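You operate a simulated robot arm through the tools that you are given. There is no shell and no other tool. Be economical: measure what you need, move in short steps, check, and stop when the job is done.

You run a simulated robot arm. Do the job below in one go: nothing can be reset, and whatever is moved stays where it is left.

JOB
Press home the loose little blue cap, then stand its can in the low green tray.
Fine: the can waits in the green press: slide in, orange lever down; leave the slide out; the other loose caps stay as they are, the other cans stay where they are.

It is judged by the outcome, as a careful person would: the job done as asked, and still so three seconds after it is handed in. It fails if anything else is knocked over, pushed out of place, dropped, spilled or broken. A push-on lid holds only when it is set on centred and level and pressed home; a screw cap is set on level and turned clockwise until tight.

ROBOT AND FRAMES
A 6-joint arm with a two-finger parallel gripper, fixed in place. Base frame: the origin is at the foot of the arm, x ahead of it, y to its left, z up; the work surface is at about z = 900. Lengths are in mm, angles in degrees, forces in N, time in s.
With the tool pointing down near the work surface it reaches from about 240 to 660 mm from the base axis. Its first joint turns from -66.0 to 66.0 degrees. Payload 2.9 kg.
The TCP is the grasp point between the finger pads, 30 mm short of the fingertips. In the tool frame z runs along the fingers and y along their closing line. The gripper opens to 110 mm. The fingers are 20 mm wide and 10 mm thick; the gripper's body (48 by 112 mm) begins 55 mm behind the TCP.
Orientation is that of the tool frame in the base frame, as a unit quaternion [x, y, z, w]. With the fingers straight down and closing along the base's y, the tool's x points along the base's -x, its y along +y and its z along -z.

CONTROLS
- The arm moves only by the tool step_arm. Its argument "moves" is a list of rows, each an object of numbers (a shift or turn left out is 0, a gripper value left out holds the last): "rx", "ry", "rz": the turn, a rotation vector about the tool's x, y, z in degrees; "x", "y", "z": the shift along the tool's x, y, z in mm; "gripper": the finger opening in mm, from 0 to 110. In form: [{"rx": .., "ry": .., "rz": .., "x": .., "y": .., "z": .., "gripper": ..}, ...]. A call has 1 to 12 rows; each row is the pose to reach, as a shift and turn from the pose commanded when the call began, along the tool's axes at that moment. Each row takes 0.2 s and may step no farther than 50 mm and 8.6 degrees from the row before; otherwise, or with a gripper value out of range, the whole call is refused. Where a pose cannot be reached the arm comes as near as it can. A force on the tool above 90 N (or 10 N above the force at the start of the call, whichever is more), or a blocked arm, ends the call early, and 0.2 s more pass. The fingers move at their own pace (about 108 mm/s each) and stop on an object; they squeeze with about 30 N. The grip force told is the motor's: it shows also when the fingers shut on nothing. Time passes only in rows, and 0.2 s behind the last, so rows that repeat a pose let the fingers close. The reply holds the time, the measured pose of the TCP, the force on the tool along the base axes, the opening and the grip force, in the units named above and with some noise, and new pictures: "pictures" is both (left out), scene, wrist or none.
- Cameras (640 x 400 px; columns grow to the right, rows downward): "scene" is fixed at [93.7, 444.8, 1405.7]; the picture's right is [-0.60, -0.80, 0.00], its down [-0.29, 0.22, -0.93] and it looks along [0.74, -0.56, -0.36] (base axes); focal length 287 px, centre (320, 200). "wrist" rides on the gripper at [-36, 0, -57] in the tool frame; the picture's right is [0.00, -1.00, 0.00], its down [0.97, 0.00, -0.24] and it looks along [0.24, 0.00, 0.97] (tool axes); focal length 218 px, centre (320, 200). There is no depth. A picture from a camera that has moved, and an enlarged one, comes with that camera's place and axes in the base frame and with its lens.
- zoom(camera, box): a new picture of the part [left, top, right, bottom] of that camera's present view, enlarged. No time passes.
- job_done(): hands the job in; it is judged then, once.

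Work in short steps. Places have to be worked out from the pictures, the camera data and where the tool is seen: move nearer, look again, correct. Check each grasp and each placing, and mend what went wrong. You have 120 turns and 150 pictures in all, those below and enlarged ones among them. Open the gripper and draw the arm clear of the work before you hand the job in, unless the task says otherwise; then end with one line.

The tools are called as name(argument=value, ...) on one line, values as JSON. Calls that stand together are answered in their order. step_arm: Moves the arm, as the interface text tells. Its arguments: {"type":"object","properties":{"moves":{"type":"array"},"pictures":{"type":"string","enum":["both","scene","wrist","none"]}},"required":["moves"]} The other tools are called the same way: zoom (camera, box) takes an enlarged picture of a part of a camera's view; job_done () hands the job in.

At the start:

```text
t: 0.0
eef_pos: [271.8, 164.2, 1318.6]
orientation: [-0.001, 1.0, 0.0, 0.0]
contact_force: [-1.1, -1.2, 0.0]
opening: 110.2
grasp_force: 0.0
```

scene: 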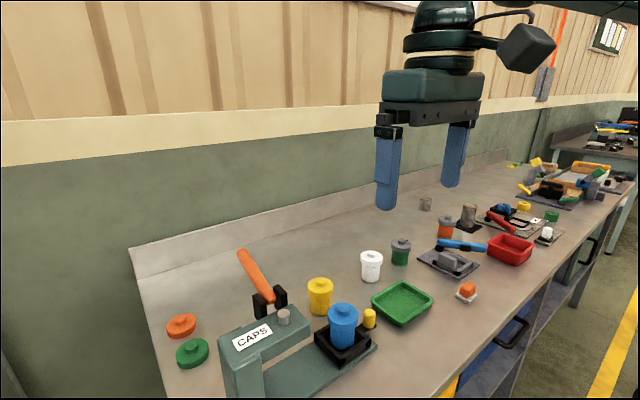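
wrist: 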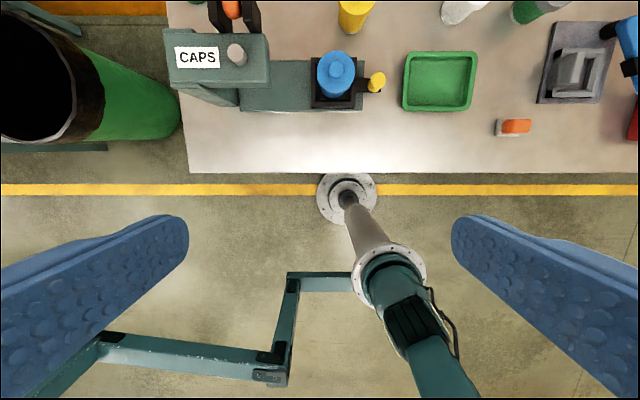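

The can with the blue cap sits on a black slide with a yellow knob, in the green press. I'll zoom in to measure it.

zoom(camera="scene", box=[150, 230, 450, 400])

zoom(camera="wrist", box=[160, 0, 500, 180])

```text
2.13 times, centred on (300, 315) of scene
camera zoom: at [93.7, 444.8, 1405.7], right [-0.6, -0.8, 0.0], down [-0.29, 0.22, -0.93], along [0.74, -0.56, -0.36], focal length 613 px, centre (363, -45)
```

zoom: 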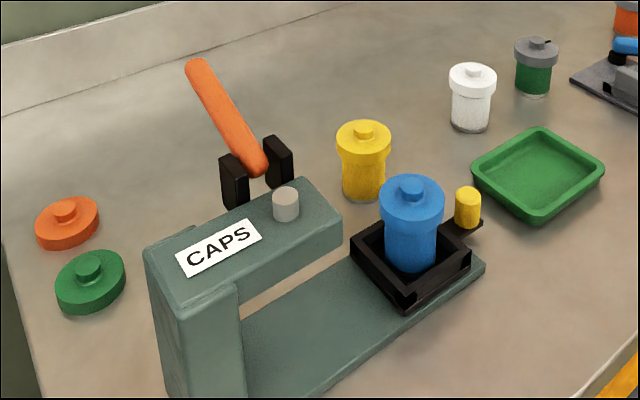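

```text
1.88 times, centred on (330, 90) of wrist
camera zoom: at [307.5, 165.4, 1376.5], right [0.0, -1.0, 0.0], down [-0.97, 0.0, 0.24], along [-0.24, 0.0, -0.97], focal length 411 px, centre (301, 407)
```

zoom: 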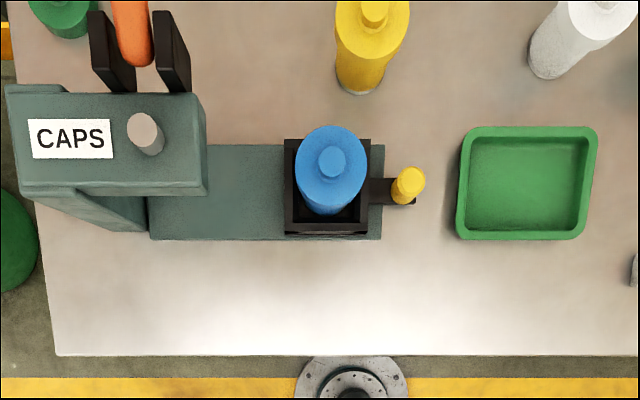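

The can is at about (422, 140) and the yellow knob at about (422, 60). The plunger is at about (420, 271), so the slide travels in +y. I'll turn the gripper 90° so it closes along x and move out over −y of the knob for a closer look.

step_arm(moves=[{"rz": 8.2, "x": -14, "y": -15, "z": 12}, {"rz": 16.4, "x": -28, "y": -30, "z": 24}, {"rz": 24.6, "x": -42, "y": -45, "z": 36}, {"rz": 32.8, "x": -56, "y": -60, "z": 48}, {"rz": 41, "x": -70, "y": -75, "z": 60}, {"rz": 49.2, "x": -84, "y": -90, "z": 72}, {"rz": 57.4, "x": -98, "y": -105, "z": 84}, {"rz": 65.6, "x": -112, "y": -120, "z": 96}, {"rz": 73.8, "x": -126, "y": -135, "z": 108}, {"rz": 82, "x": -140, "y": -150, "z": 120}, {"rz": 90, "x": -150, "y": -164, "z": 130}, {"rz": 90, "x": -150, "y": -164, "z": 130}])

```text
t: 2.6
eef_pos: [422.1, 1.4, 1188.1]
orientation: [0.708, 0.706, -0.001, 0.0]
contact_force: [-0.3, -0.4, 0.7]
opening: 109.8
grasp_force: 0.0
camera wrist: at [421.5, -34.0, 1246.4], right [-1.0, 0.0, 0.0], down [0.0, 0.97, 0.24], along [0.0, 0.24, -0.97], focal length 218 px, centre (320, 200)
```

scene: 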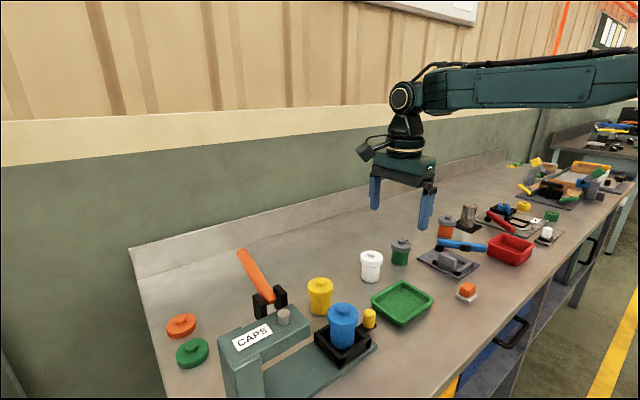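
wrist: 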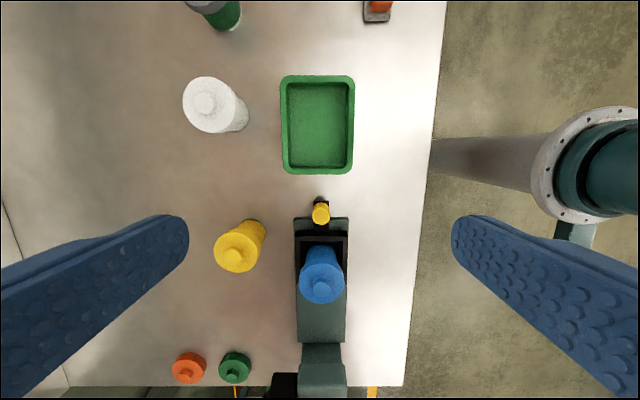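

Knob: x≈420, y≈60, spanning z≈917–960. I'll lower above it with the gripper at 60 mm and check alignment before gripping.

step_arm(moves=[{"x": 20, "y": -2, "z": 40, "gripper": 60}, {"x": 40, "y": -2, "z": 80}, {"x": 59, "y": -2, "z": 120}, {"x": 59, "y": -2, "z": 155}, {"x": 59, "y": -2, "z": 185}, {"x": 59, "y": -2, "z": 185}])

zoom(camera="scene", box=[200, 220, 480, 395])

```text
t: 4.0
eef_pos: [420.0, 60.4, 1003.0]
orientation: [0.707, 0.707, 0.0, 0.0]
contact_force: [0.9, -0.2, -0.6]
opening: 59.9
grasp_force: 0.0
camera wrist: at [419.6, 24.9, 1061.2], right [-1.0, 0.0, 0.0], down [0.0, 0.97, 0.24], along [0.0, 0.24, -0.97], focal length 218 px, centre (320, 200)
```

scene: 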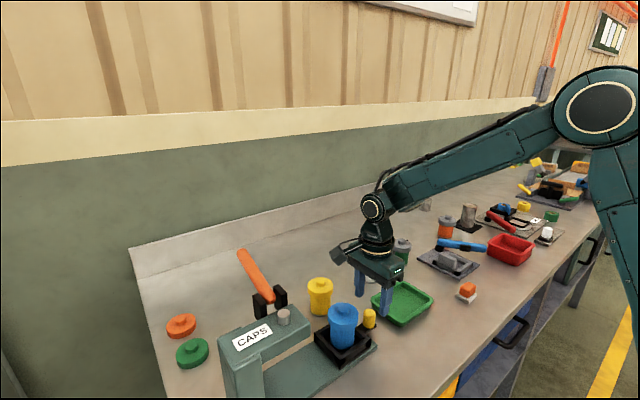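
wrist: 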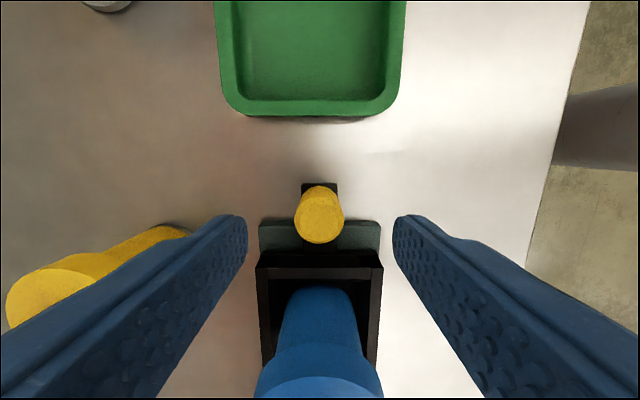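

```text
2.29 times, centred on (340, 308) of scene
camera zoom: at [93.7, 444.8, 1405.7], right [-0.6, -0.8, 0.0], down [-0.29, 0.22, -0.93], along [0.74, -0.56, -0.36], focal length 657 px, centre (274, -46)
```

zoom: 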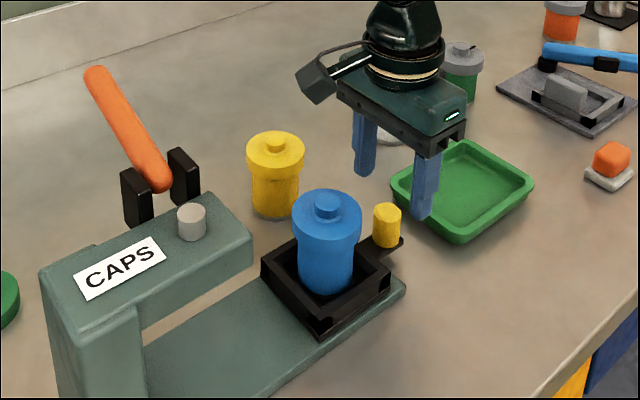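

The grip is aligned, but a box on the gripper's tool +x side would end up over the press head when the slide goes in. I'll raise 30 mm and turn the tool 180° so that box faces away from the press.

step_arm(moves=[{"z": -30}, {"z": -30, "rz": -8.5}, {"z": -30, "rz": -17}, {"z": -30, "rz": -25.5}, {"z": -30, "rz": -34}, {"z": -30, "rz": -42.5}, {"z": -30, "rz": -51}, {"z": -30, "rz": -59.5}, {"z": -30, "rz": -68}, {"z": -30, "rz": -76.5}, {"z": -30, "rz": -85}, {"z": -30, "rz": -90}], pictures="none")

step_arm(moves=[{"rz": -8.5}, {"rz": -17}, {"rz": -25.5}, {"rz": -34}, {"rz": -42.5}, {"rz": -51}, {"rz": -59.5}, {"rz": -68}, {"rz": -76.5}, {"rz": -85}, {"rz": -90}, {"rz": -90}])

```text
t: 6.6
eef_pos: [420.3, 58.8, 1033.3]
orientation: [-0.001, 1.0, 0.001, 0.0]
contact_force: [0.7, 0.3, 0.2]
opening: 60.1
grasp_force: 0.0
```

```text
t: 9.2
eef_pos: [419.5, 60.5, 1032.8]
orientation: [0.708, -0.706, 0.0, 0.0]
contact_force: [0.3, 0.4, -0.1]
opening: 59.8
grasp_force: 0.0
camera wrist: at [418.8, 97.1, 1091.5], right [1.0, 0.0, 0.0], down [0.0, -0.97, 0.24], along [0.0, -0.24, -0.97], focal length 218 px, centre (320, 200)
```

scene: 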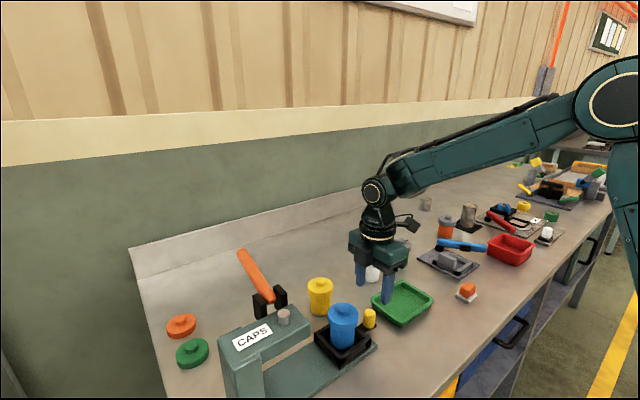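
wrist: 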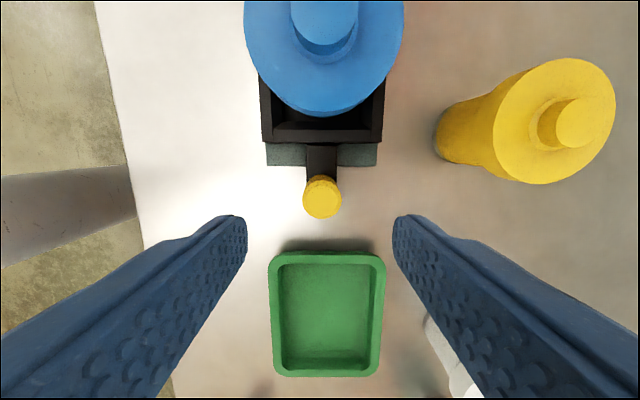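

The knob now measures (420, 65). I'll descend to z≈955 and close on it.

step_arm(moves=[{"x": -4.5, "z": 30}, {"x": -4.5, "z": 60}, {"x": -4.5, "z": 78}, {"x": -4.5, "z": 78, "gripper": 15}, {"x": -4.5, "z": 78}, {"x": -4.5, "z": 78}])

```text
t: 10.6
eef_pos: [419.1, 63.7, 955.1]
orientation: [0.707, -0.707, 0.0, -0.001]
contact_force: [8.2, -0.2, -5.8]
opening: 24.7
grasp_force: 45.1
camera wrist: at [419.9, 100.6, 1012.9], right [1.0, 0.0, 0.0], down [0.0, -0.97, 0.24], along [0.0, -0.24, -0.97], focal length 218 px, centre (320, 200)
```

scene: 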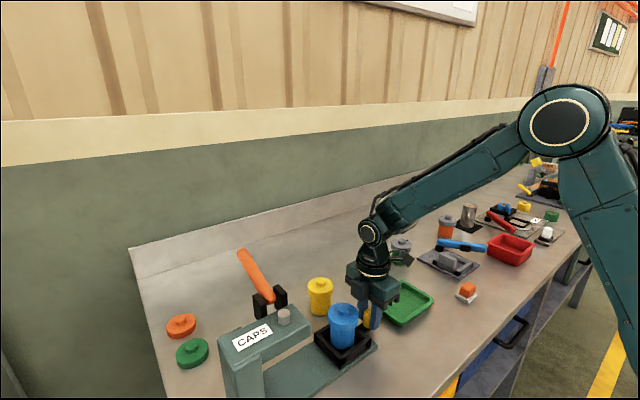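
wrist: 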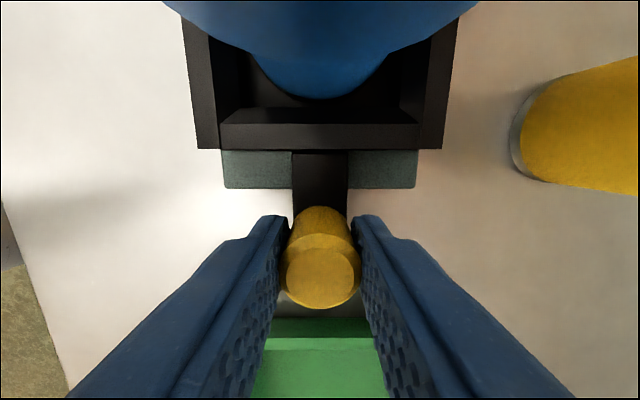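

The knob is gripped (24.7 mm). I'll slide toward +y gently, 100 mm first.

step_arm(moves=[{"x": -4}, {"x": -10}, {"x": -18}, {"x": -27}, {"x": -36}, {"x": -45}, {"x": -54}, {"x": -63}, {"x": -72}, {"x": -80}, {"x": -86}, {"x": -90}])

zoom(camera="scene", box=[180, 220, 460, 395])

```text
t: 13.2
eef_pos: [419.9, 154.5, 954.3]
orientation: [0.707, -0.707, 0.0, 0.0]
contact_force: [10.1, -0.5, -14.9]
opening: 24.6
grasp_force: 44.5
camera wrist: at [420.1, 191.3, 1012.9], right [1.0, 0.0, 0.0], down [0.0, -0.97, 0.24], along [0.0, -0.24, -0.97], focal length 218 px, centre (320, 200)
```

scene: 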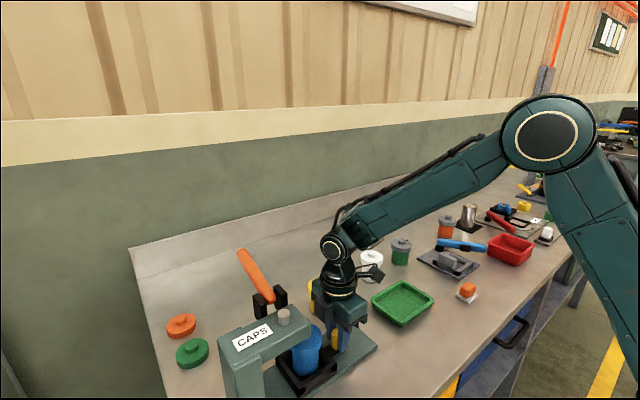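
wrist: 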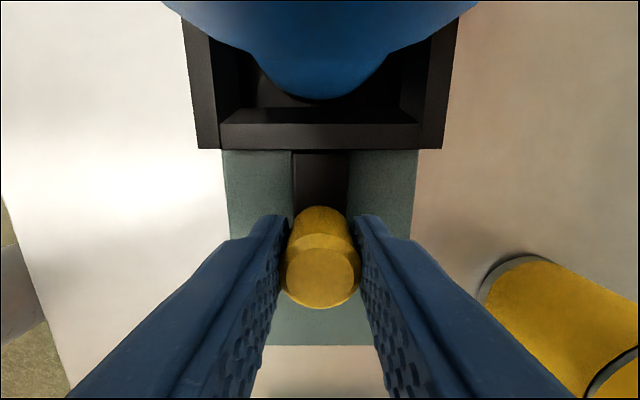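

```text
2.29 times, centred on (320, 308) of scene
camera zoom: at [94.2, 444.9, 1405.6], right [-0.6, -0.8, 0.0], down [-0.29, 0.22, -0.93], along [0.74, -0.56, -0.36], focal length 657 px, centre (320, -46)
```

zoom: 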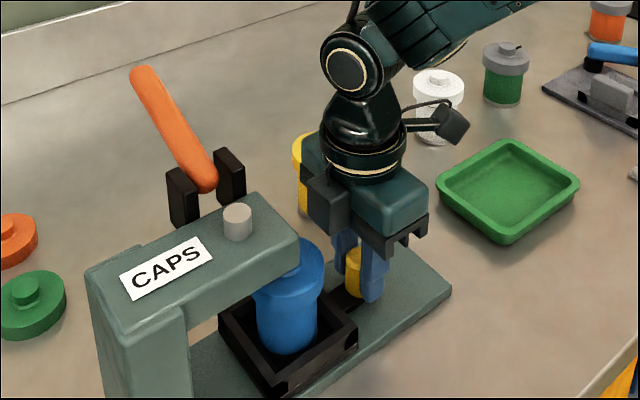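

The can moved along cleanly. For the last ~40 mm the gripper's camera mount could touch the press head. I'll release the knob, tilt the tool 25° away from the press and regrip.

step_arm(moves=[{"gripper": 45}, {"gripper": 45}, {"z": -3, "ry": -8.4}, {"z": -3, "ry": -16.8}, {"z": -3, "ry": -25}, {"z": -3, "ry": -25}, {"z": -3, "ry": -25, "gripper": 15}, {"z": -3, "ry": -25}, {"z": -3, "ry": -25}])

zoom(camera="scene", box=[180, 220, 460, 395])

```text
t: 15.2
eef_pos: [420.4, 154.2, 958.3]
orientation: [-0.69, 0.69, 0.154, 0.154]
contact_force: [3.3, 0.3, -2.8]
opening: 24.7
grasp_force: 45.0
camera wrist: at [420.0, 163.5, 1026.4], right [1.0, 0.0, 0.0], down [0.0, -0.98, -0.19], along [0.0, 0.19, -0.98], focal length 218 px, centre (320, 200)
```

scene: 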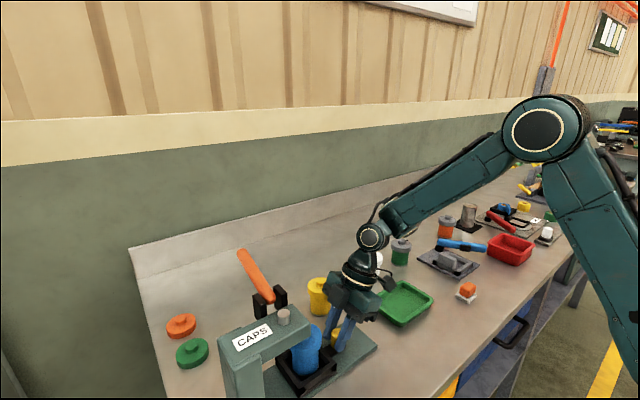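
wrist: 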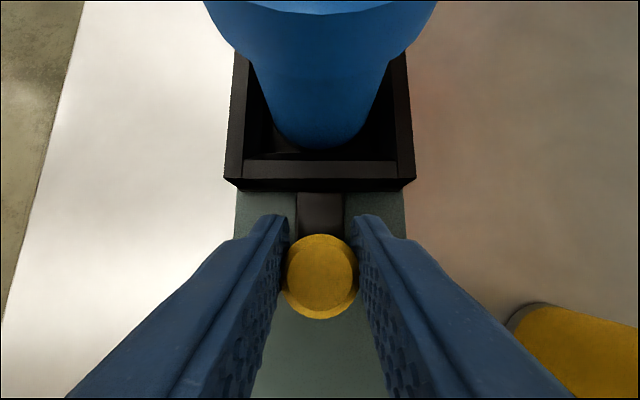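

```text
2.29 times, centred on (320, 308) of scene
camera zoom: at [93.9, 444.8, 1405.7], right [-0.6, -0.8, 0.0], down [-0.29, 0.22, -0.93], along [0.74, -0.56, -0.36], focal length 657 px, centre (320, -46)
```

zoom: 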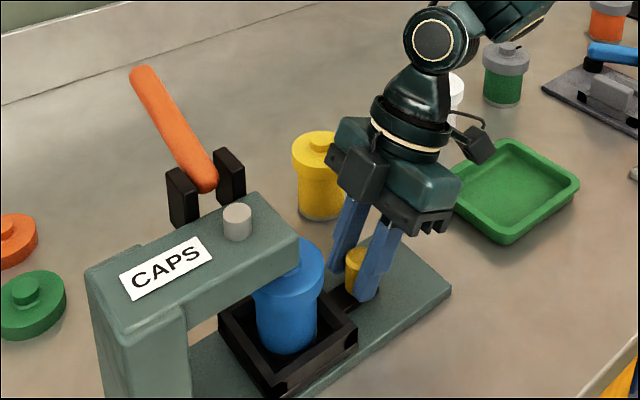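

Clear of the head now. I'll push on toward +y in small steps, watching for the end stop.

step_arm(moves=[{"x": -3.6, "z": 1.7}, {"x": -9.1, "z": 4.2}, {"x": -14.5, "z": 6.8}, {"x": -19.9, "z": 9.3}, {"x": -24.5, "z": 11.4}, {"x": -28.1, "z": 13.1}, {"x": -31.7, "z": 14.8}, {"x": -33.5, "z": 15.6}, {"x": -33.5, "z": 15.6}])

zoom(camera="scene", box=[180, 220, 460, 395])

```text
t: 17.2
eef_pos: [421.1, 191.7, 959.0]
orientation: [0.691, -0.69, -0.154, -0.153]
contact_force: [2.7, 0.4, 2.0]
opening: 24.4
grasp_force: 44.9
camera wrist: at [420.1, 200.5, 1026.4], right [1.0, 0.0, 0.0], down [0.0, -0.98, -0.19], along [0.0, 0.19, -0.98], focal length 218 px, centre (320, 200)
```

scene: 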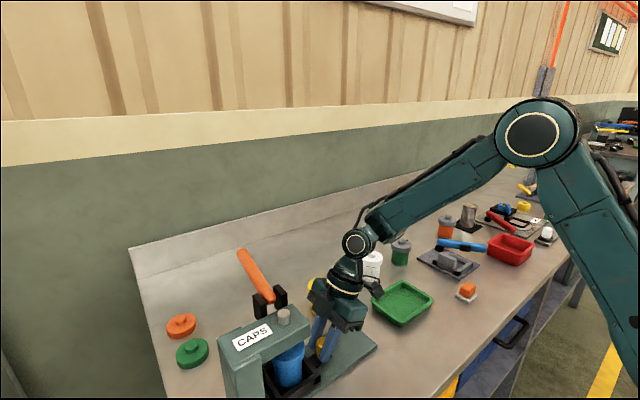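
wrist: 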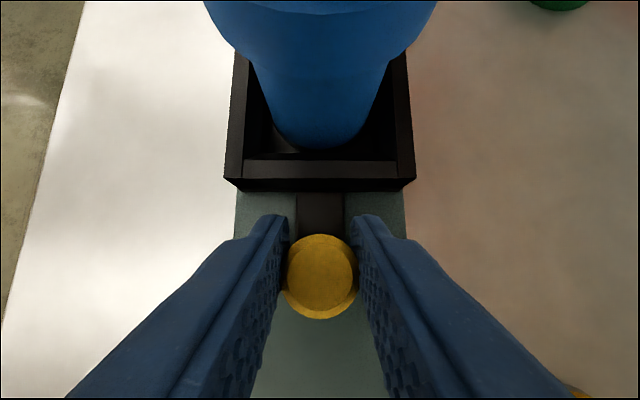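

```text
2.29 times, centred on (320, 308) of scene
camera zoom: at [93.8, 444.9, 1405.7], right [-0.6, -0.8, 0.0], down [-0.29, 0.22, -0.93], along [0.74, -0.56, -0.36], focal length 657 px, centre (320, -46)
```

zoom: 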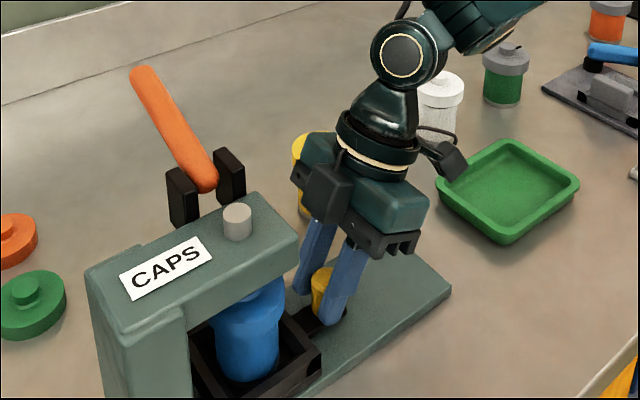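

No end stop yet; I'll feel for it with 2 mm steps.

step_arm(moves=[{"x": -1.8, "z": 0.85}, {"x": -3.6, "z": 1.7}, {"x": -3.6, "z": 1.7}], pictures="none")

step_arm(moves=[{"x": -1.8, "z": 0.85}, {"x": -3.6, "z": 1.7}, {"x": -3.6, "z": 1.7}])

zoom(camera="scene", box=[180, 220, 460, 395])

```text
t: 18.0
eef_pos: [419.8, 193.1, 958.1]
orientation: [-0.689, 0.691, 0.153, 0.153]
contact_force: [0.8, -18.1, 6.9]
opening: 24.7
grasp_force: 44.8
```

```text
t: 18.8
eef_pos: [420.2, 196.0, 957.1]
orientation: [-0.689, 0.692, 0.152, 0.15]
contact_force: [-7.5, -35.0, 8.5]
opening: 24.8
grasp_force: 45.6
camera wrist: at [420.4, 206.0, 1025.7], right [1.0, 0.0, 0.0], down [-0.01, -0.98, -0.19], along [0.0, 0.19, -0.98], focal length 218 px, centre (320, 200)
```

scene: 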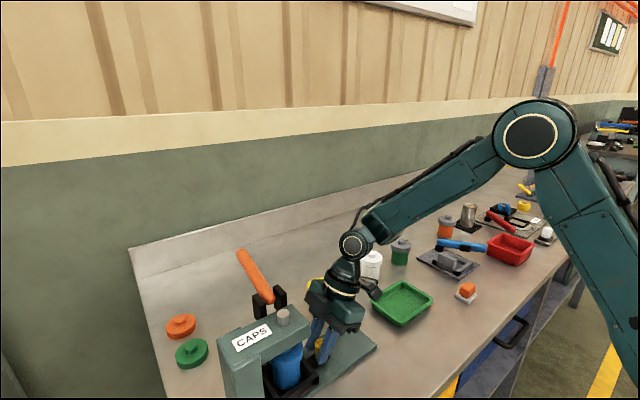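
wrist: 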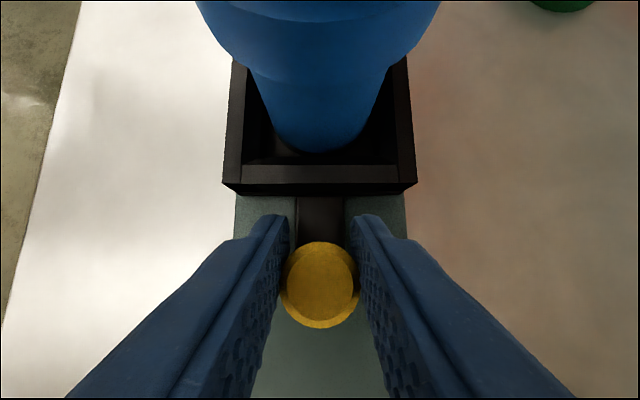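

```text
2.29 times, centred on (320, 308) of scene
camera zoom: at [93.4, 443.8, 1406.1], right [-0.6, -0.8, 0.0], down [-0.29, 0.22, -0.93], along [0.74, -0.56, -0.36], focal length 657 px, centre (320, -46)
```

zoom: 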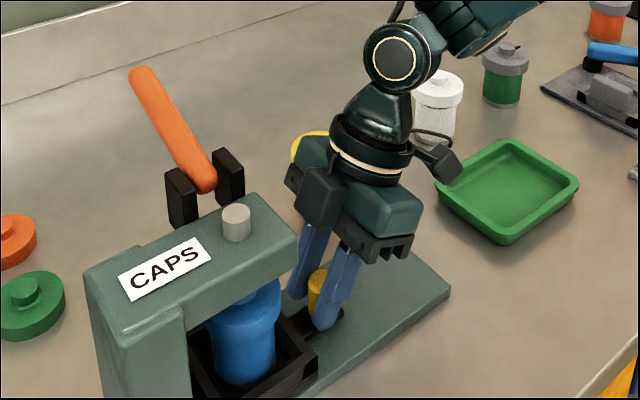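

The end stop is felt at y≈192 (the force rises and the knob slips in the pads), so the slide is in. I'll release, back out along the tilted tool axis, straighten up and look at the lever.

step_arm(moves=[{"x": 2.5, "z": -1}, {"x": 2.5, "z": -1, "gripper": 50}, {"x": 2.5, "z": -1}, {"x": 2.5, "z": -30}, {"x": 2.5, "z": -70}, {"x": 2.5, "z": -115}, {"x": 2.5, "z": -160}, {"x": 2.5, "z": -200}, {"x": 2.5, "z": -200, "ry": 8.4}, {"x": 2.5, "z": -200, "ry": 16.8}, {"x": 2.5, "z": -200, "ry": 25}])

zoom(camera="scene", box=[150, 220, 430, 395])

```text
t: 21.2
eef_pos: [417.9, 112.9, 1139.7]
orientation: [0.708, -0.706, 0.0, 0.0]
contact_force: [0.2, 0.2, -0.1]
opening: 49.9
grasp_force: 0.0
camera wrist: at [418.6, 149.8, 1197.4], right [1.0, 0.0, 0.0], down [0.0, -0.97, 0.24], along [0.0, -0.24, -0.97], focal length 218 px, centre (320, 200)
```

scene: 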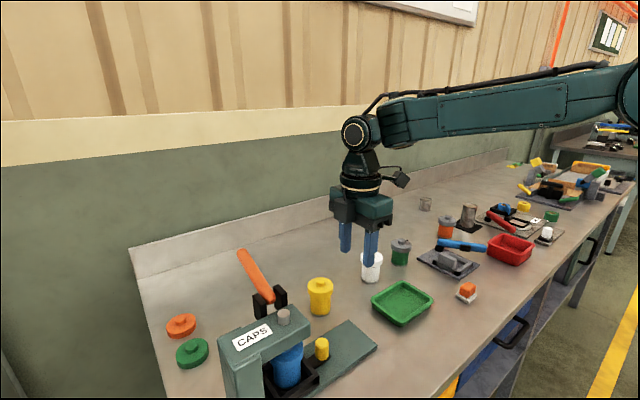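
wrist: 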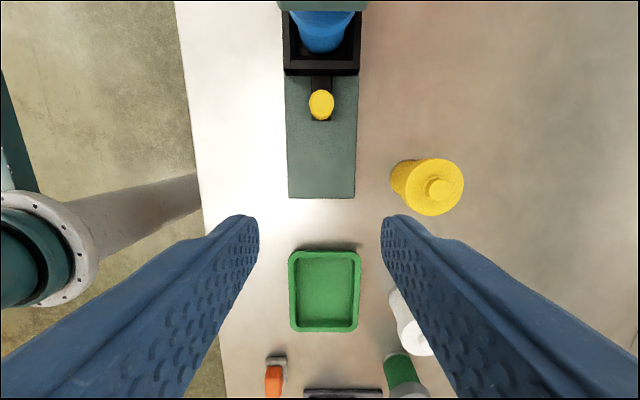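

```text
2.29 times, centred on (290, 308) of scene
camera zoom: at [93.8, 444.8, 1405.7], right [-0.6, -0.8, 0.0], down [-0.29, 0.22, -0.93], along [0.74, -0.56, -0.36], focal length 657 px, centre (389, -46)
```

zoom: 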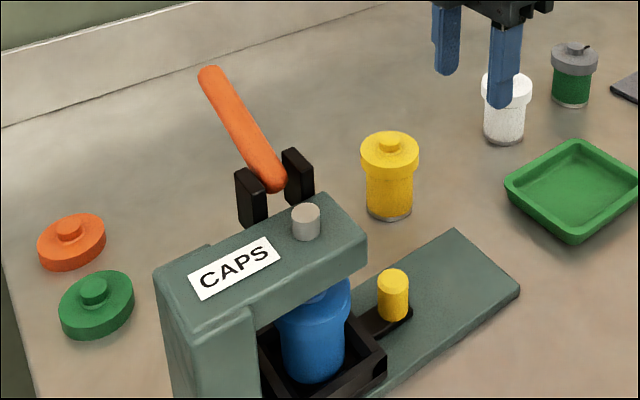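

The slide is in. The lever seems to lie in the plane y≈272, from a pivot near x≈470 up to a tip near (583, z≈1100). I'll rise, turn back to the default orientation and view the lever from above.

step_arm(moves=[{"z": -40}, {"z": -80, "rz": 8.3, "x": -15, "y": -10}, {"z": -80, "rz": 16.6, "x": -30, "y": -20}, {"z": -80, "rz": 25, "x": -45, "y": -30}, {"z": -80, "rz": 33, "x": -60, "y": -40}, {"z": -80, "rz": 41, "x": -75, "y": -50}, {"z": -80, "rz": 49, "x": -90, "y": -60}, {"z": -80, "rz": 57, "x": -105, "y": -70}, {"z": -80, "rz": 65, "x": -120, "y": -80}, {"z": -80, "rz": 73.5, "x": -135, "y": -90}, {"z": -80, "rz": 82, "x": -150, "y": -100}, {"z": -80, "rz": 90, "x": -159, "y": -112, "gripper": 0}])

zoom(camera="scene", box=[150, 130, 430, 305])

```text
t: 23.8
eef_pos: [520.3, 265.4, 1212.1]
orientation: [0.001, 1.0, 0.0, 0.0]
contact_force: [0.1, 0.3, 0.3]
opening: 0.0
grasp_force: 30.3
out of reach, approached as far as the arm can: row 12
camera wrist: at [555.8, 266.2, 1270.2], right [0.0, -1.0, 0.0], down [-0.97, 0.0, 0.24], along [-0.24, 0.0, -0.97], focal length 218 px, centre (320, 200)
```

scene: 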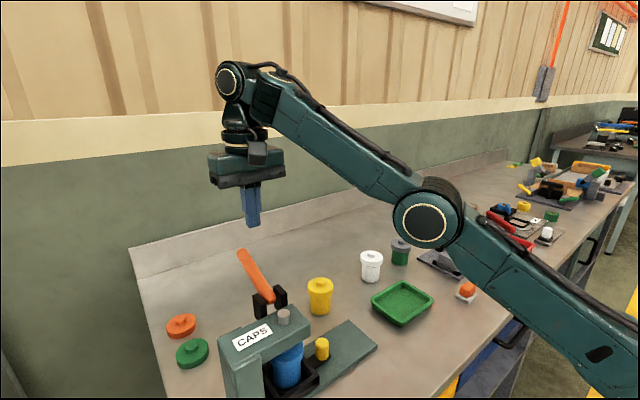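
wrist: 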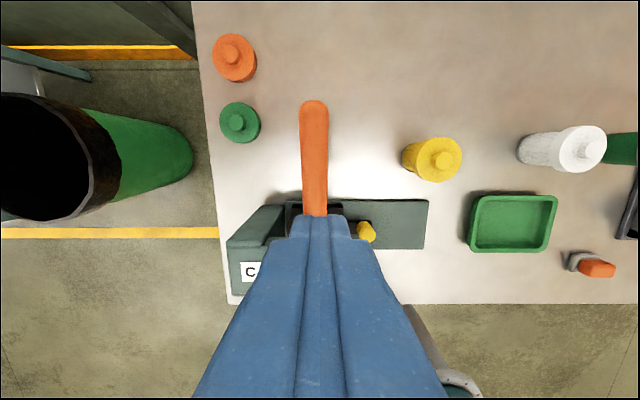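

```text
2.29 times, centred on (290, 218) of scene
camera zoom: at [93.7, 444.9, 1405.7], right [-0.6, -0.8, 0.0], down [-0.29, 0.22, -0.93], along [0.74, -0.56, -0.36], focal length 657 px, centre (389, 160)
```

zoom: 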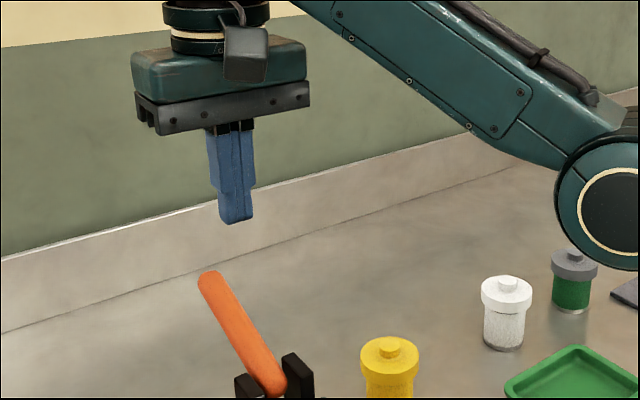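

The lever tip triangulates to (587, 271, 1097) with a lever about 20 mm thick. I'll go down toward (558, 271, 1145) above it.

step_arm(moves=[{"z": 25}, {"z": 50, "x": -15}, {"z": 75, "x": -28}, {"z": 75, "x": -28}])

```text
t: 24.8
eef_pos: [547.4, 266.0, 1137.4]
orientation: [0.0, 1.0, 0.001, 0.0]
contact_force: [0.6, 0.4, 0.8]
opening: 0.0
grasp_force: 30.0
camera wrist: at [583.6, 266.5, 1195.3], right [0.0, -1.0, 0.0], down [-0.97, 0.0, 0.24], along [-0.24, 0.0, -0.97], focal length 218 px, centre (320, 200)
```

scene: 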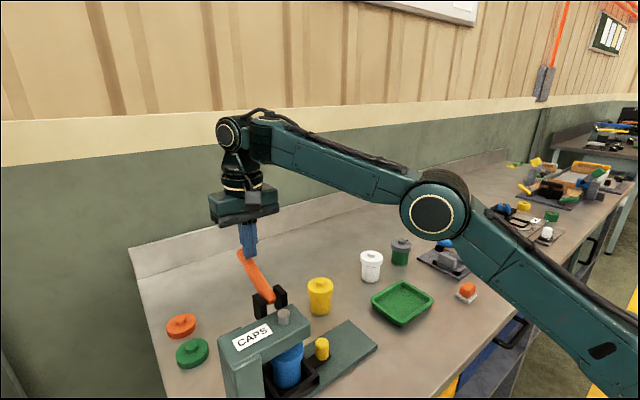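
wrist: 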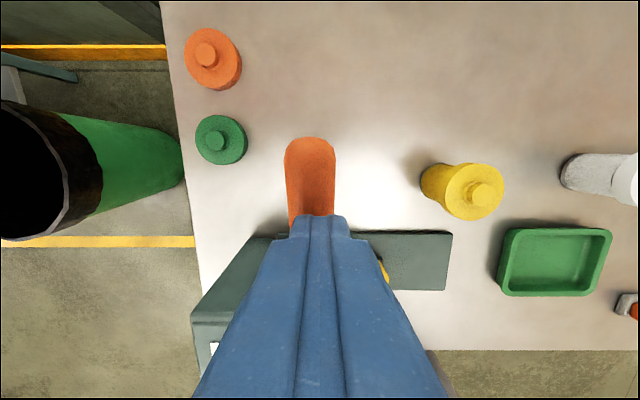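

Centre over the lever (y +5) and press down in small steps, watching the force.

step_arm(moves=[{"y": 5, "x": -6}, {"y": 5, "x": -6, "z": 8}, {"y": 5, "x": -6, "z": 16}, {"y": 5, "x": -6, "z": 24}, {"y": 5, "x": -6, "z": 32}, {"y": 5, "x": -6, "z": 40}, {"y": 5, "x": -6, "z": 40}])

zoom(camera="scene", box=[150, 180, 430, 355])

```text
t: 26.4
eef_pos: [554.1, 269.4, 1097.8]
orientation: [0.0, 1.0, 0.0, 0.0]
contact_force: [-0.2, -0.4, 2.1]
opening: 0.1
grasp_force: 29.7
camera wrist: at [590.4, 271.0, 1155.6], right [0.0, -1.0, 0.0], down [-0.97, 0.0, 0.24], along [-0.24, 0.0, -0.97], focal length 218 px, centre (320, 200)
```

scene: 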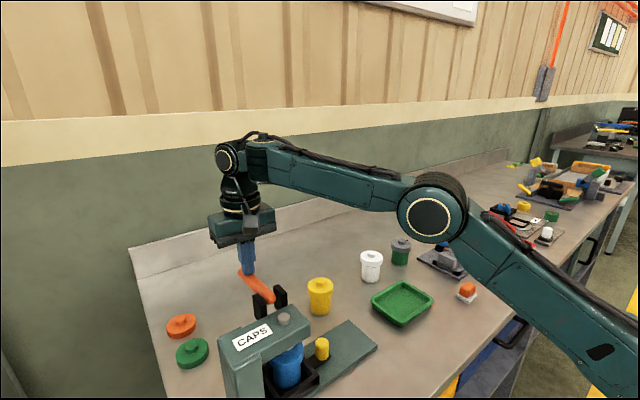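
wrist: 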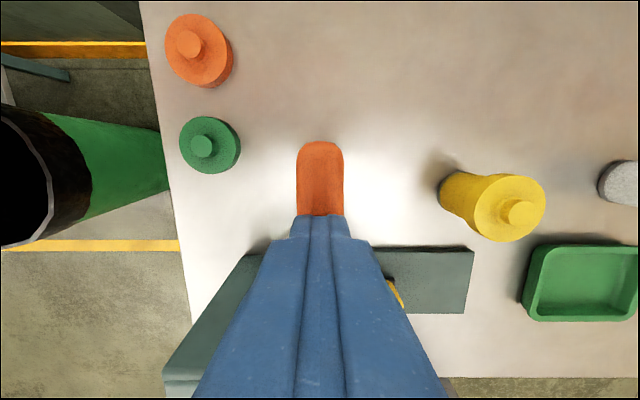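

```text
2.29 times, centred on (290, 268) of scene
camera zoom: at [93.7, 444.8, 1405.7], right [-0.6, -0.8, 0.0], down [-0.29, 0.22, -0.93], along [0.74, -0.56, -0.36], focal length 657 px, centre (389, 46)
```

zoom: 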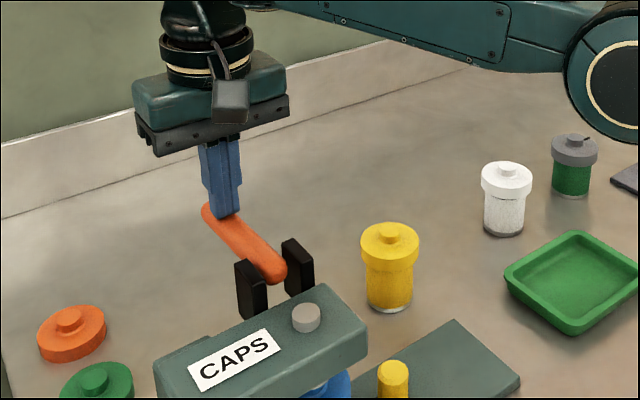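

The lever is turning and the plunger is sinking. I'll continue along the arc.

step_arm(moves=[{"z": 7}, {"z": 14, "x": 1}, {"z": 21, "x": 3}, {"z": 28, "x": 5}, {"z": 35, "x": 8}, {"z": 42, "x": 11}, {"z": 42, "x": 11}])

zoom(camera="scene", box=[150, 200, 430, 375])

```text
t: 27.9
eef_pos: [552.5, 269.0, 1082.7]
orientation: [0.004, 0.999, 0.015, 0.029]
contact_force: [0.1, -7.5, 30.1]
opening: 0.1
grasp_force: 29.7
stopped in row 7: the force on the tool passed its limit (the readings are from after the stop); the commanded pose is now the measured one
camera wrist: at [584.1, 268.6, 1142.1], right [-0.01, -1.0, -0.03], down [-0.98, 0.0, 0.18], along [-0.18, 0.03, -0.98], focal length 218 px, centre (320, 200)
```

scene: 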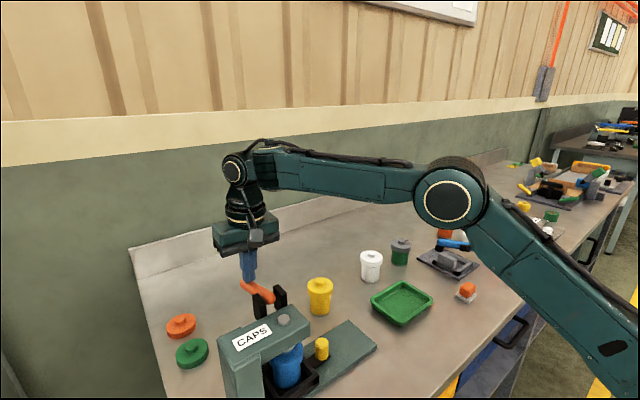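
wrist: 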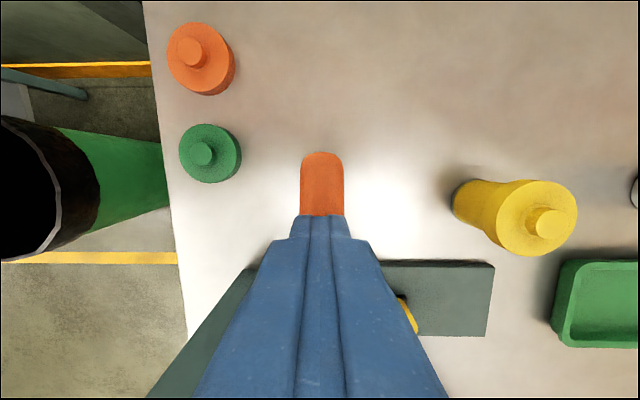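

```text
2.29 times, centred on (290, 288) of scene
camera zoom: at [93.2, 444.4, 1405.9], right [-0.6, -0.8, 0.0], down [-0.29, 0.22, -0.93], along [0.74, -0.56, -0.36], focal length 657 px, centre (389, 0)
```

zoom: 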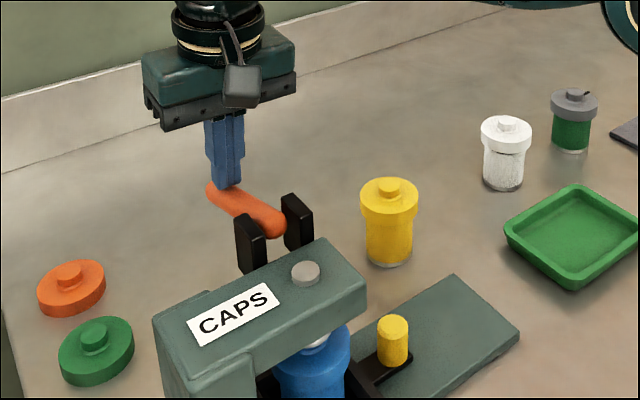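

The force limit stopped it near z 1083, with the plunger on the cap. I'll look closely at whether the cap is home.

zoom(camera="scene", box=[220, 300, 380, 400])

```text
4.00 times, centred on (300, 350) of scene
camera zoom: at [93.2, 444.4, 1405.9], right [-0.6, -0.8, 0.0], down [-0.29, 0.22, -0.93], along [0.74, -0.56, -0.36], focal length 1149 px, centre (400, -400)
```

zoom: 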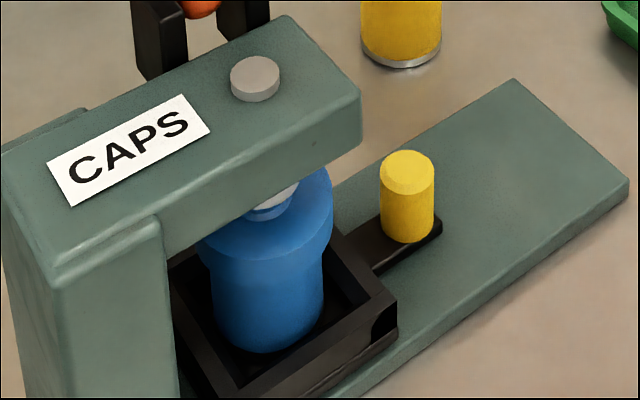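

The plunger stands on the cap's knob, but it's unclear if the cap is home. I'll lift slightly, level the tool, move nearer the lever tip for more leverage and press again.

step_arm(moves=[{"z": -20, "rx": 1.7, "ry": 3.3}, {"z": -20, "x": -22, "y": 1, "rx": 1.7, "ry": 3.3}, {"z": -20, "x": -22, "y": 1, "rx": 1.7, "ry": 3.3}])

zoom(camera="scene", box=[200, 260, 400, 385])

```text
t: 28.7
eef_pos: [570.5, 270.7, 1095.9]
orientation: [0.003, 1.0, -0.004, -0.006]
contact_force: [-0.4, -0.8, 1.4]
opening: 0.0
grasp_force: 29.9
camera wrist: at [607.7, 272.0, 1154.0], right [-0.01, -1.0, 0.01], down [-0.97, 0.01, 0.25], along [-0.25, -0.01, -0.97], focal length 218 px, centre (320, 200)
```

scene: 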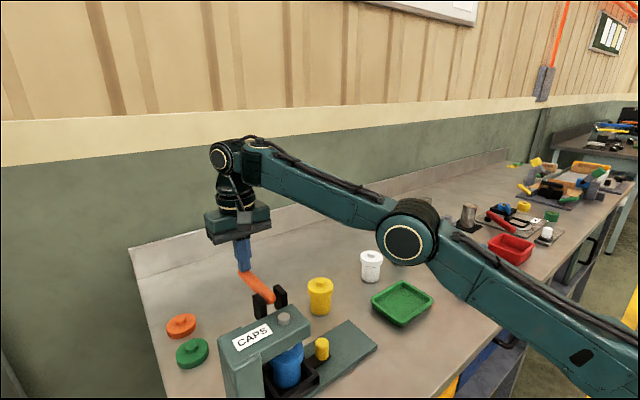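
wrist: 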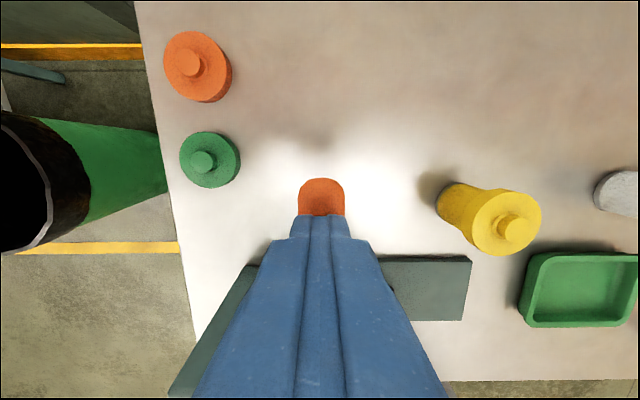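

```text
3.20 times, centred on (300, 322) of scene
camera zoom: at [93.7, 444.8, 1405.7], right [-0.6, -0.8, 0.0], down [-0.29, 0.22, -0.93], along [0.74, -0.56, -0.36], focal length 920 px, centre (384, -192)
```

zoom: 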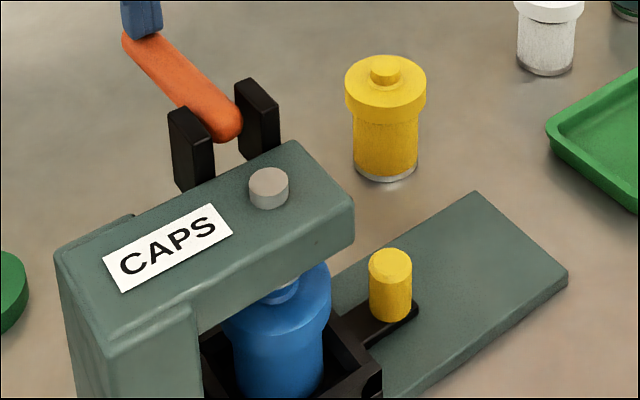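

The lever springs back when released. I'll press again at the tip, down to the force limit.

step_arm(moves=[{"z": 7}, {"z": 14}, {"z": 20}, {"z": 26}, {"z": 32}, {"z": 38}, {"z": 44}, {"z": 50}, {"z": 56}, {"z": 62}])

zoom(camera="scene", box=[200, 260, 400, 385])

```text
t: 30.7
eef_pos: [576.5, 271.4, 1072.1]
orientation: [0.006, 1.0, 0.009, 0.022]
contact_force: [-1.2, -6.3, 33.6]
opening: 0.3
grasp_force: 30.5
stopped in row 9: the force on the tool passed its limit (the readings are from after the stop); the commanded pose is now the measured one
camera wrist: at [609.8, 270.7, 1131.9], right [-0.01, -1.0, -0.02], down [-0.98, 0.01, 0.2], along [-0.2, 0.02, -0.98], focal length 218 px, centre (320, 200)
```

scene: 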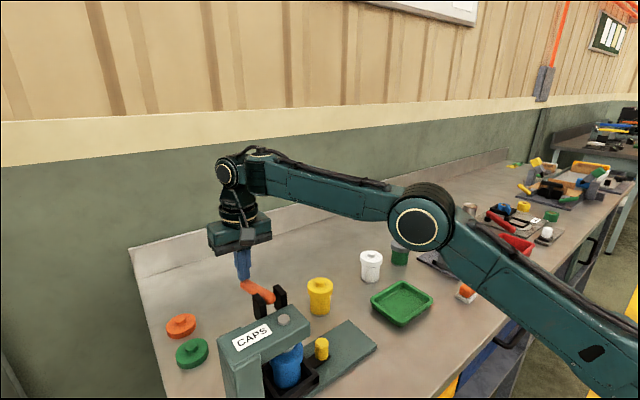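
wrist: 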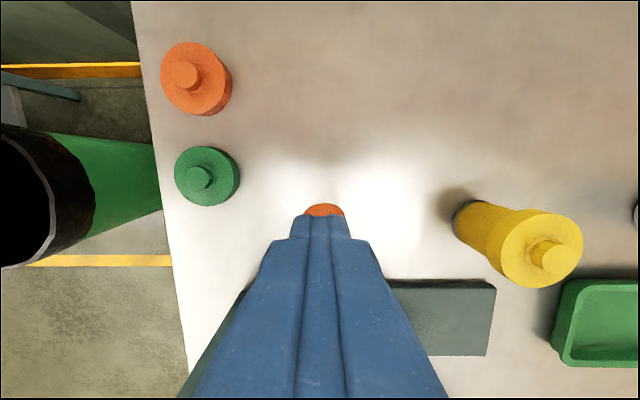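

```text
3.20 times, centred on (300, 322) of scene
camera zoom: at [93.1, 444.4, 1405.9], right [-0.6, -0.8, 0.0], down [-0.29, 0.22, -0.93], along [0.74, -0.56, -0.36], focal length 920 px, centre (384, -192)
```

zoom: 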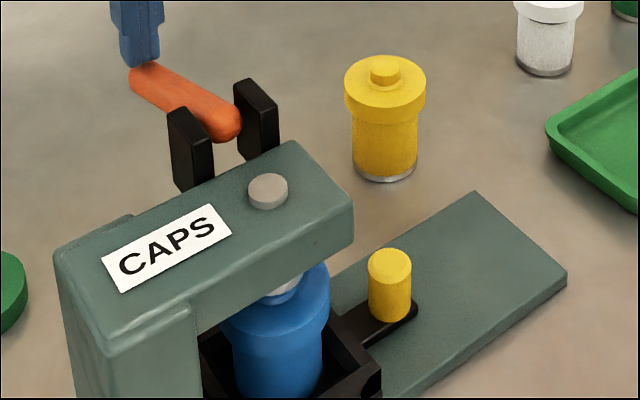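

It sank slightly lower than before. I'll press again from here to see whether it bottoms at the same height.

step_arm(moves=[{"z": 5, "rx": 1, "ry": 2}, {"z": 10, "rx": 1, "ry": 2}, {"z": 15, "rx": 1, "ry": 2}, {"z": 20, "rx": 1, "ry": 2}, {"z": 25, "rx": 1, "ry": 2}, {"z": 30, "rx": 1, "ry": 2}, {"z": 35, "rx": 1, "ry": 2}, {"z": 40, "rx": 1, "ry": 2}], pictures="none")

zoom(camera="scene", box=[200, 260, 400, 385])

```text
t: 31.9
eef_pos: [581.2, 273.4, 1071.5]
orientation: [0.005, 1.0, 0.012, 0.025]
contact_force: [2.4, -4.2, 30.9]
opening: 0.1
grasp_force: 29.9
stopped in row 5: the force on the tool passed its limit (the readings are from after the stop); the commanded pose is now the measured one
```

```text
3.20 times, centred on (300, 322) of scene
camera zoom: at [93.2, 444.4, 1405.9], right [-0.6, -0.8, 0.0], down [-0.29, 0.22, -0.93], along [0.74, -0.56, -0.36], focal length 920 px, centre (384, -192)
```

zoom: 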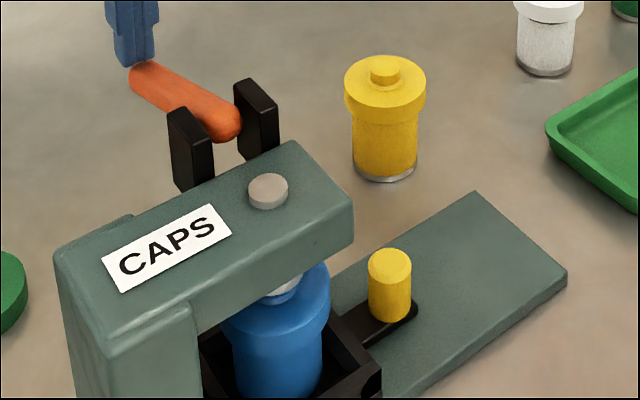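

It bottoms at the same height with the same stiffness, so the press is at full travel. I'll lift off, retreat and check that the lever returns.

step_arm(moves=[{"z": -20, "x": 10, "rx": 1.5, "ry": 2.8}, {"z": -45, "x": 25, "rx": 1.5, "ry": 2.8}, {"z": -75, "x": 45, "rx": 1.5, "ry": 2.8}, {"z": -110, "x": 65, "rx": 1.5, "ry": 2.8}, {"z": -145, "x": 85, "y": -25, "rx": 1.5, "ry": 2.8}, {"z": -145, "x": 100, "y": -65, "rx": 1.5, "ry": 2.8}, {"z": -145, "x": 120, "y": -105, "rx": 1.5, "ry": 2.8}, {"z": -145, "x": 145, "y": -145, "rx": 1.5, "ry": 2.8}, {"z": -120, "x": 160, "y": -160, "rx": 1.5, "ry": 2.8}])

zoom(camera="scene", box=[200, 260, 400, 385])

```text
t: 33.9
eef_pos: [426.8, 134.3, 1199.2]
orientation: [0.007, 1.0, 0.009, -0.022]
contact_force: [0.2, 1.1, 0.5]
opening: 0.0
grasp_force: 30.1
out of reach, approached as far as the arm can: row 9
camera wrist: at [465.1, 133.4, 1255.4], right [-0.01, -1.0, -0.02], down [-0.96, 0.01, 0.28], along [-0.28, 0.02, -0.96], focal length 218 px, centre (320, 200)
```

scene: 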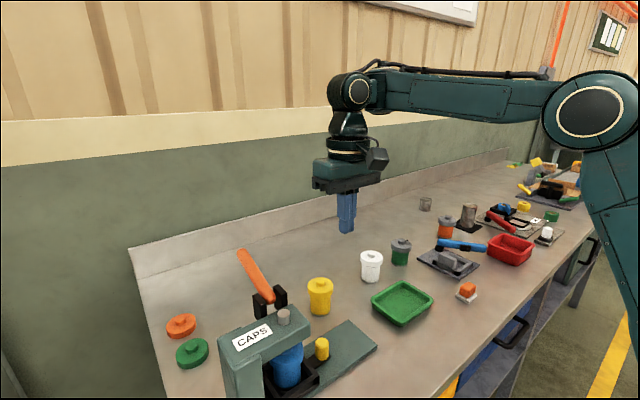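
wrist: 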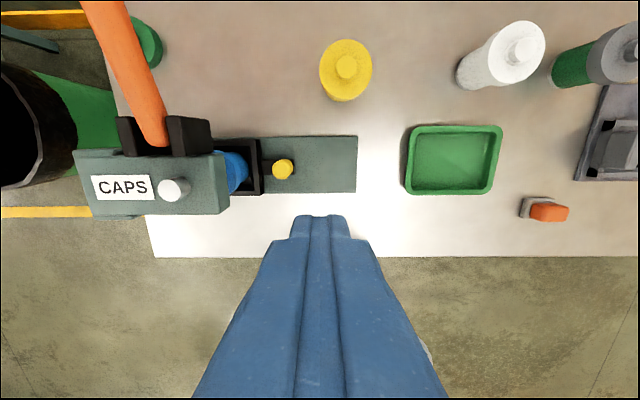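

```text
3.20 times, centred on (300, 322) of scene
camera zoom: at [93.8, 444.8, 1405.7], right [-0.6, -0.8, 0.0], down [-0.29, 0.22, -0.93], along [0.74, -0.56, -0.36], focal length 920 px, centre (384, -192)
```

zoom: 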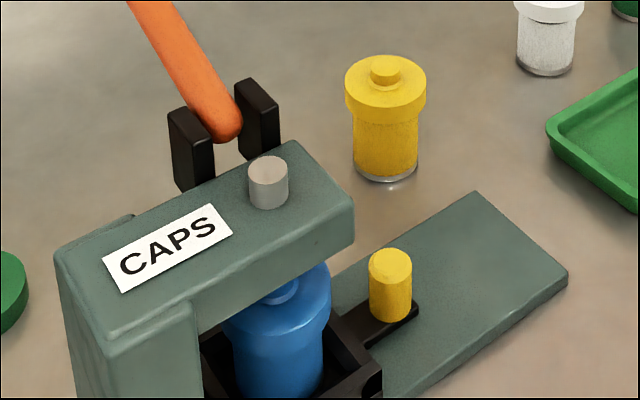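

The lever and plunger are back up and the cap looks centred. I'll level the tool, rotate back to the slide-gripping orientation and stand off in front of the knob.

step_arm(moves=[{"rx": 1, "ry": -2.5, "x": 7, "y": -10, "z": 20}, {"rx": 1, "ry": -2.5, "x": 7, "y": -24, "z": 55, "gripper": 50}, {"rx": 1, "ry": -2.5, "x": 7, "y": -24, "z": 55}], pictures="none")

step_arm(moves=[{"rz": -8.5}, {"rz": -17}, {"rz": -25.5}, {"rz": -34}, {"rz": -42.5}, {"rz": -51}, {"rz": -59.5}, {"rz": -68}, {"rz": -76.5}, {"rz": -85}, {"rz": -90}, {"rz": -90}], pictures="none")

```text
t: 34.7
eef_pos: [393.3, 125.9, 1123.4]
orientation: [-0.076, 0.996, 0.04, 0.004]
contact_force: [2.7, -4.9, -0.8]
opening: 50.1
grasp_force: 0.1
out of reach, approached as far as the arm can: row 1, 2
```

```text
t: 37.3
eef_pos: [406.5, 89.2, 1119.9]
orientation: [-0.704, 0.71, -0.02, 0.0]
contact_force: [-0.8, -1.0, 1.0]
opening: 49.8
grasp_force: 0.0
```

Slightly off pose; I'll correct tilt and position to (420, 113, 1140) and look.

step_arm(moves=[{"rx": -1.6, "ry": -1.6, "rz": -0.5, "x": -12, "y": -6, "z": -10}, {"rx": -1.6, "ry": -1.6, "rz": -0.5, "x": -24, "y": -13, "z": -20}, {"rx": -1.6, "ry": -1.6, "rz": -0.5, "x": -24, "y": -13, "z": -20}])

```text
t: 38.1
eef_pos: [419.1, 114.1, 1141.9]
orientation: [-0.706, 0.708, -0.001, 0.001]
contact_force: [-0.5, 0.8, 0.1]
opening: 50.1
grasp_force: 0.2
camera wrist: at [418.9, 150.9, 1199.4], right [1.0, 0.0, 0.0], down [0.0, -0.97, 0.24], along [0.0, -0.24, -0.97], focal length 218 px, centre (320, 200)
```

scene: 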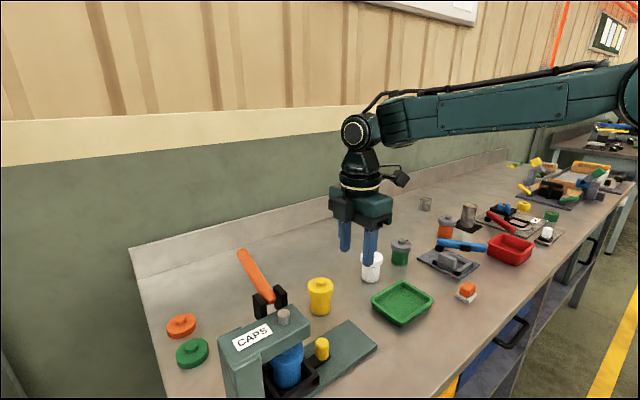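
wrist: 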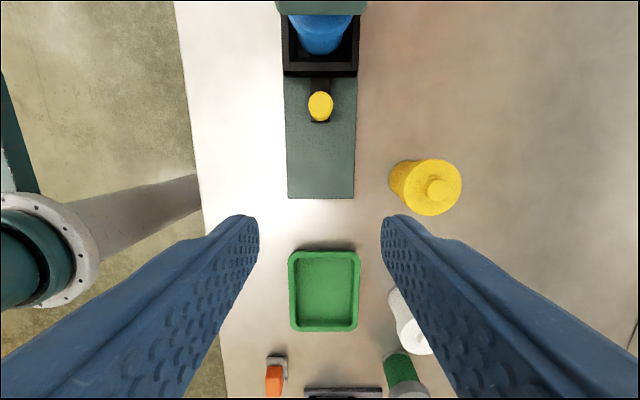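

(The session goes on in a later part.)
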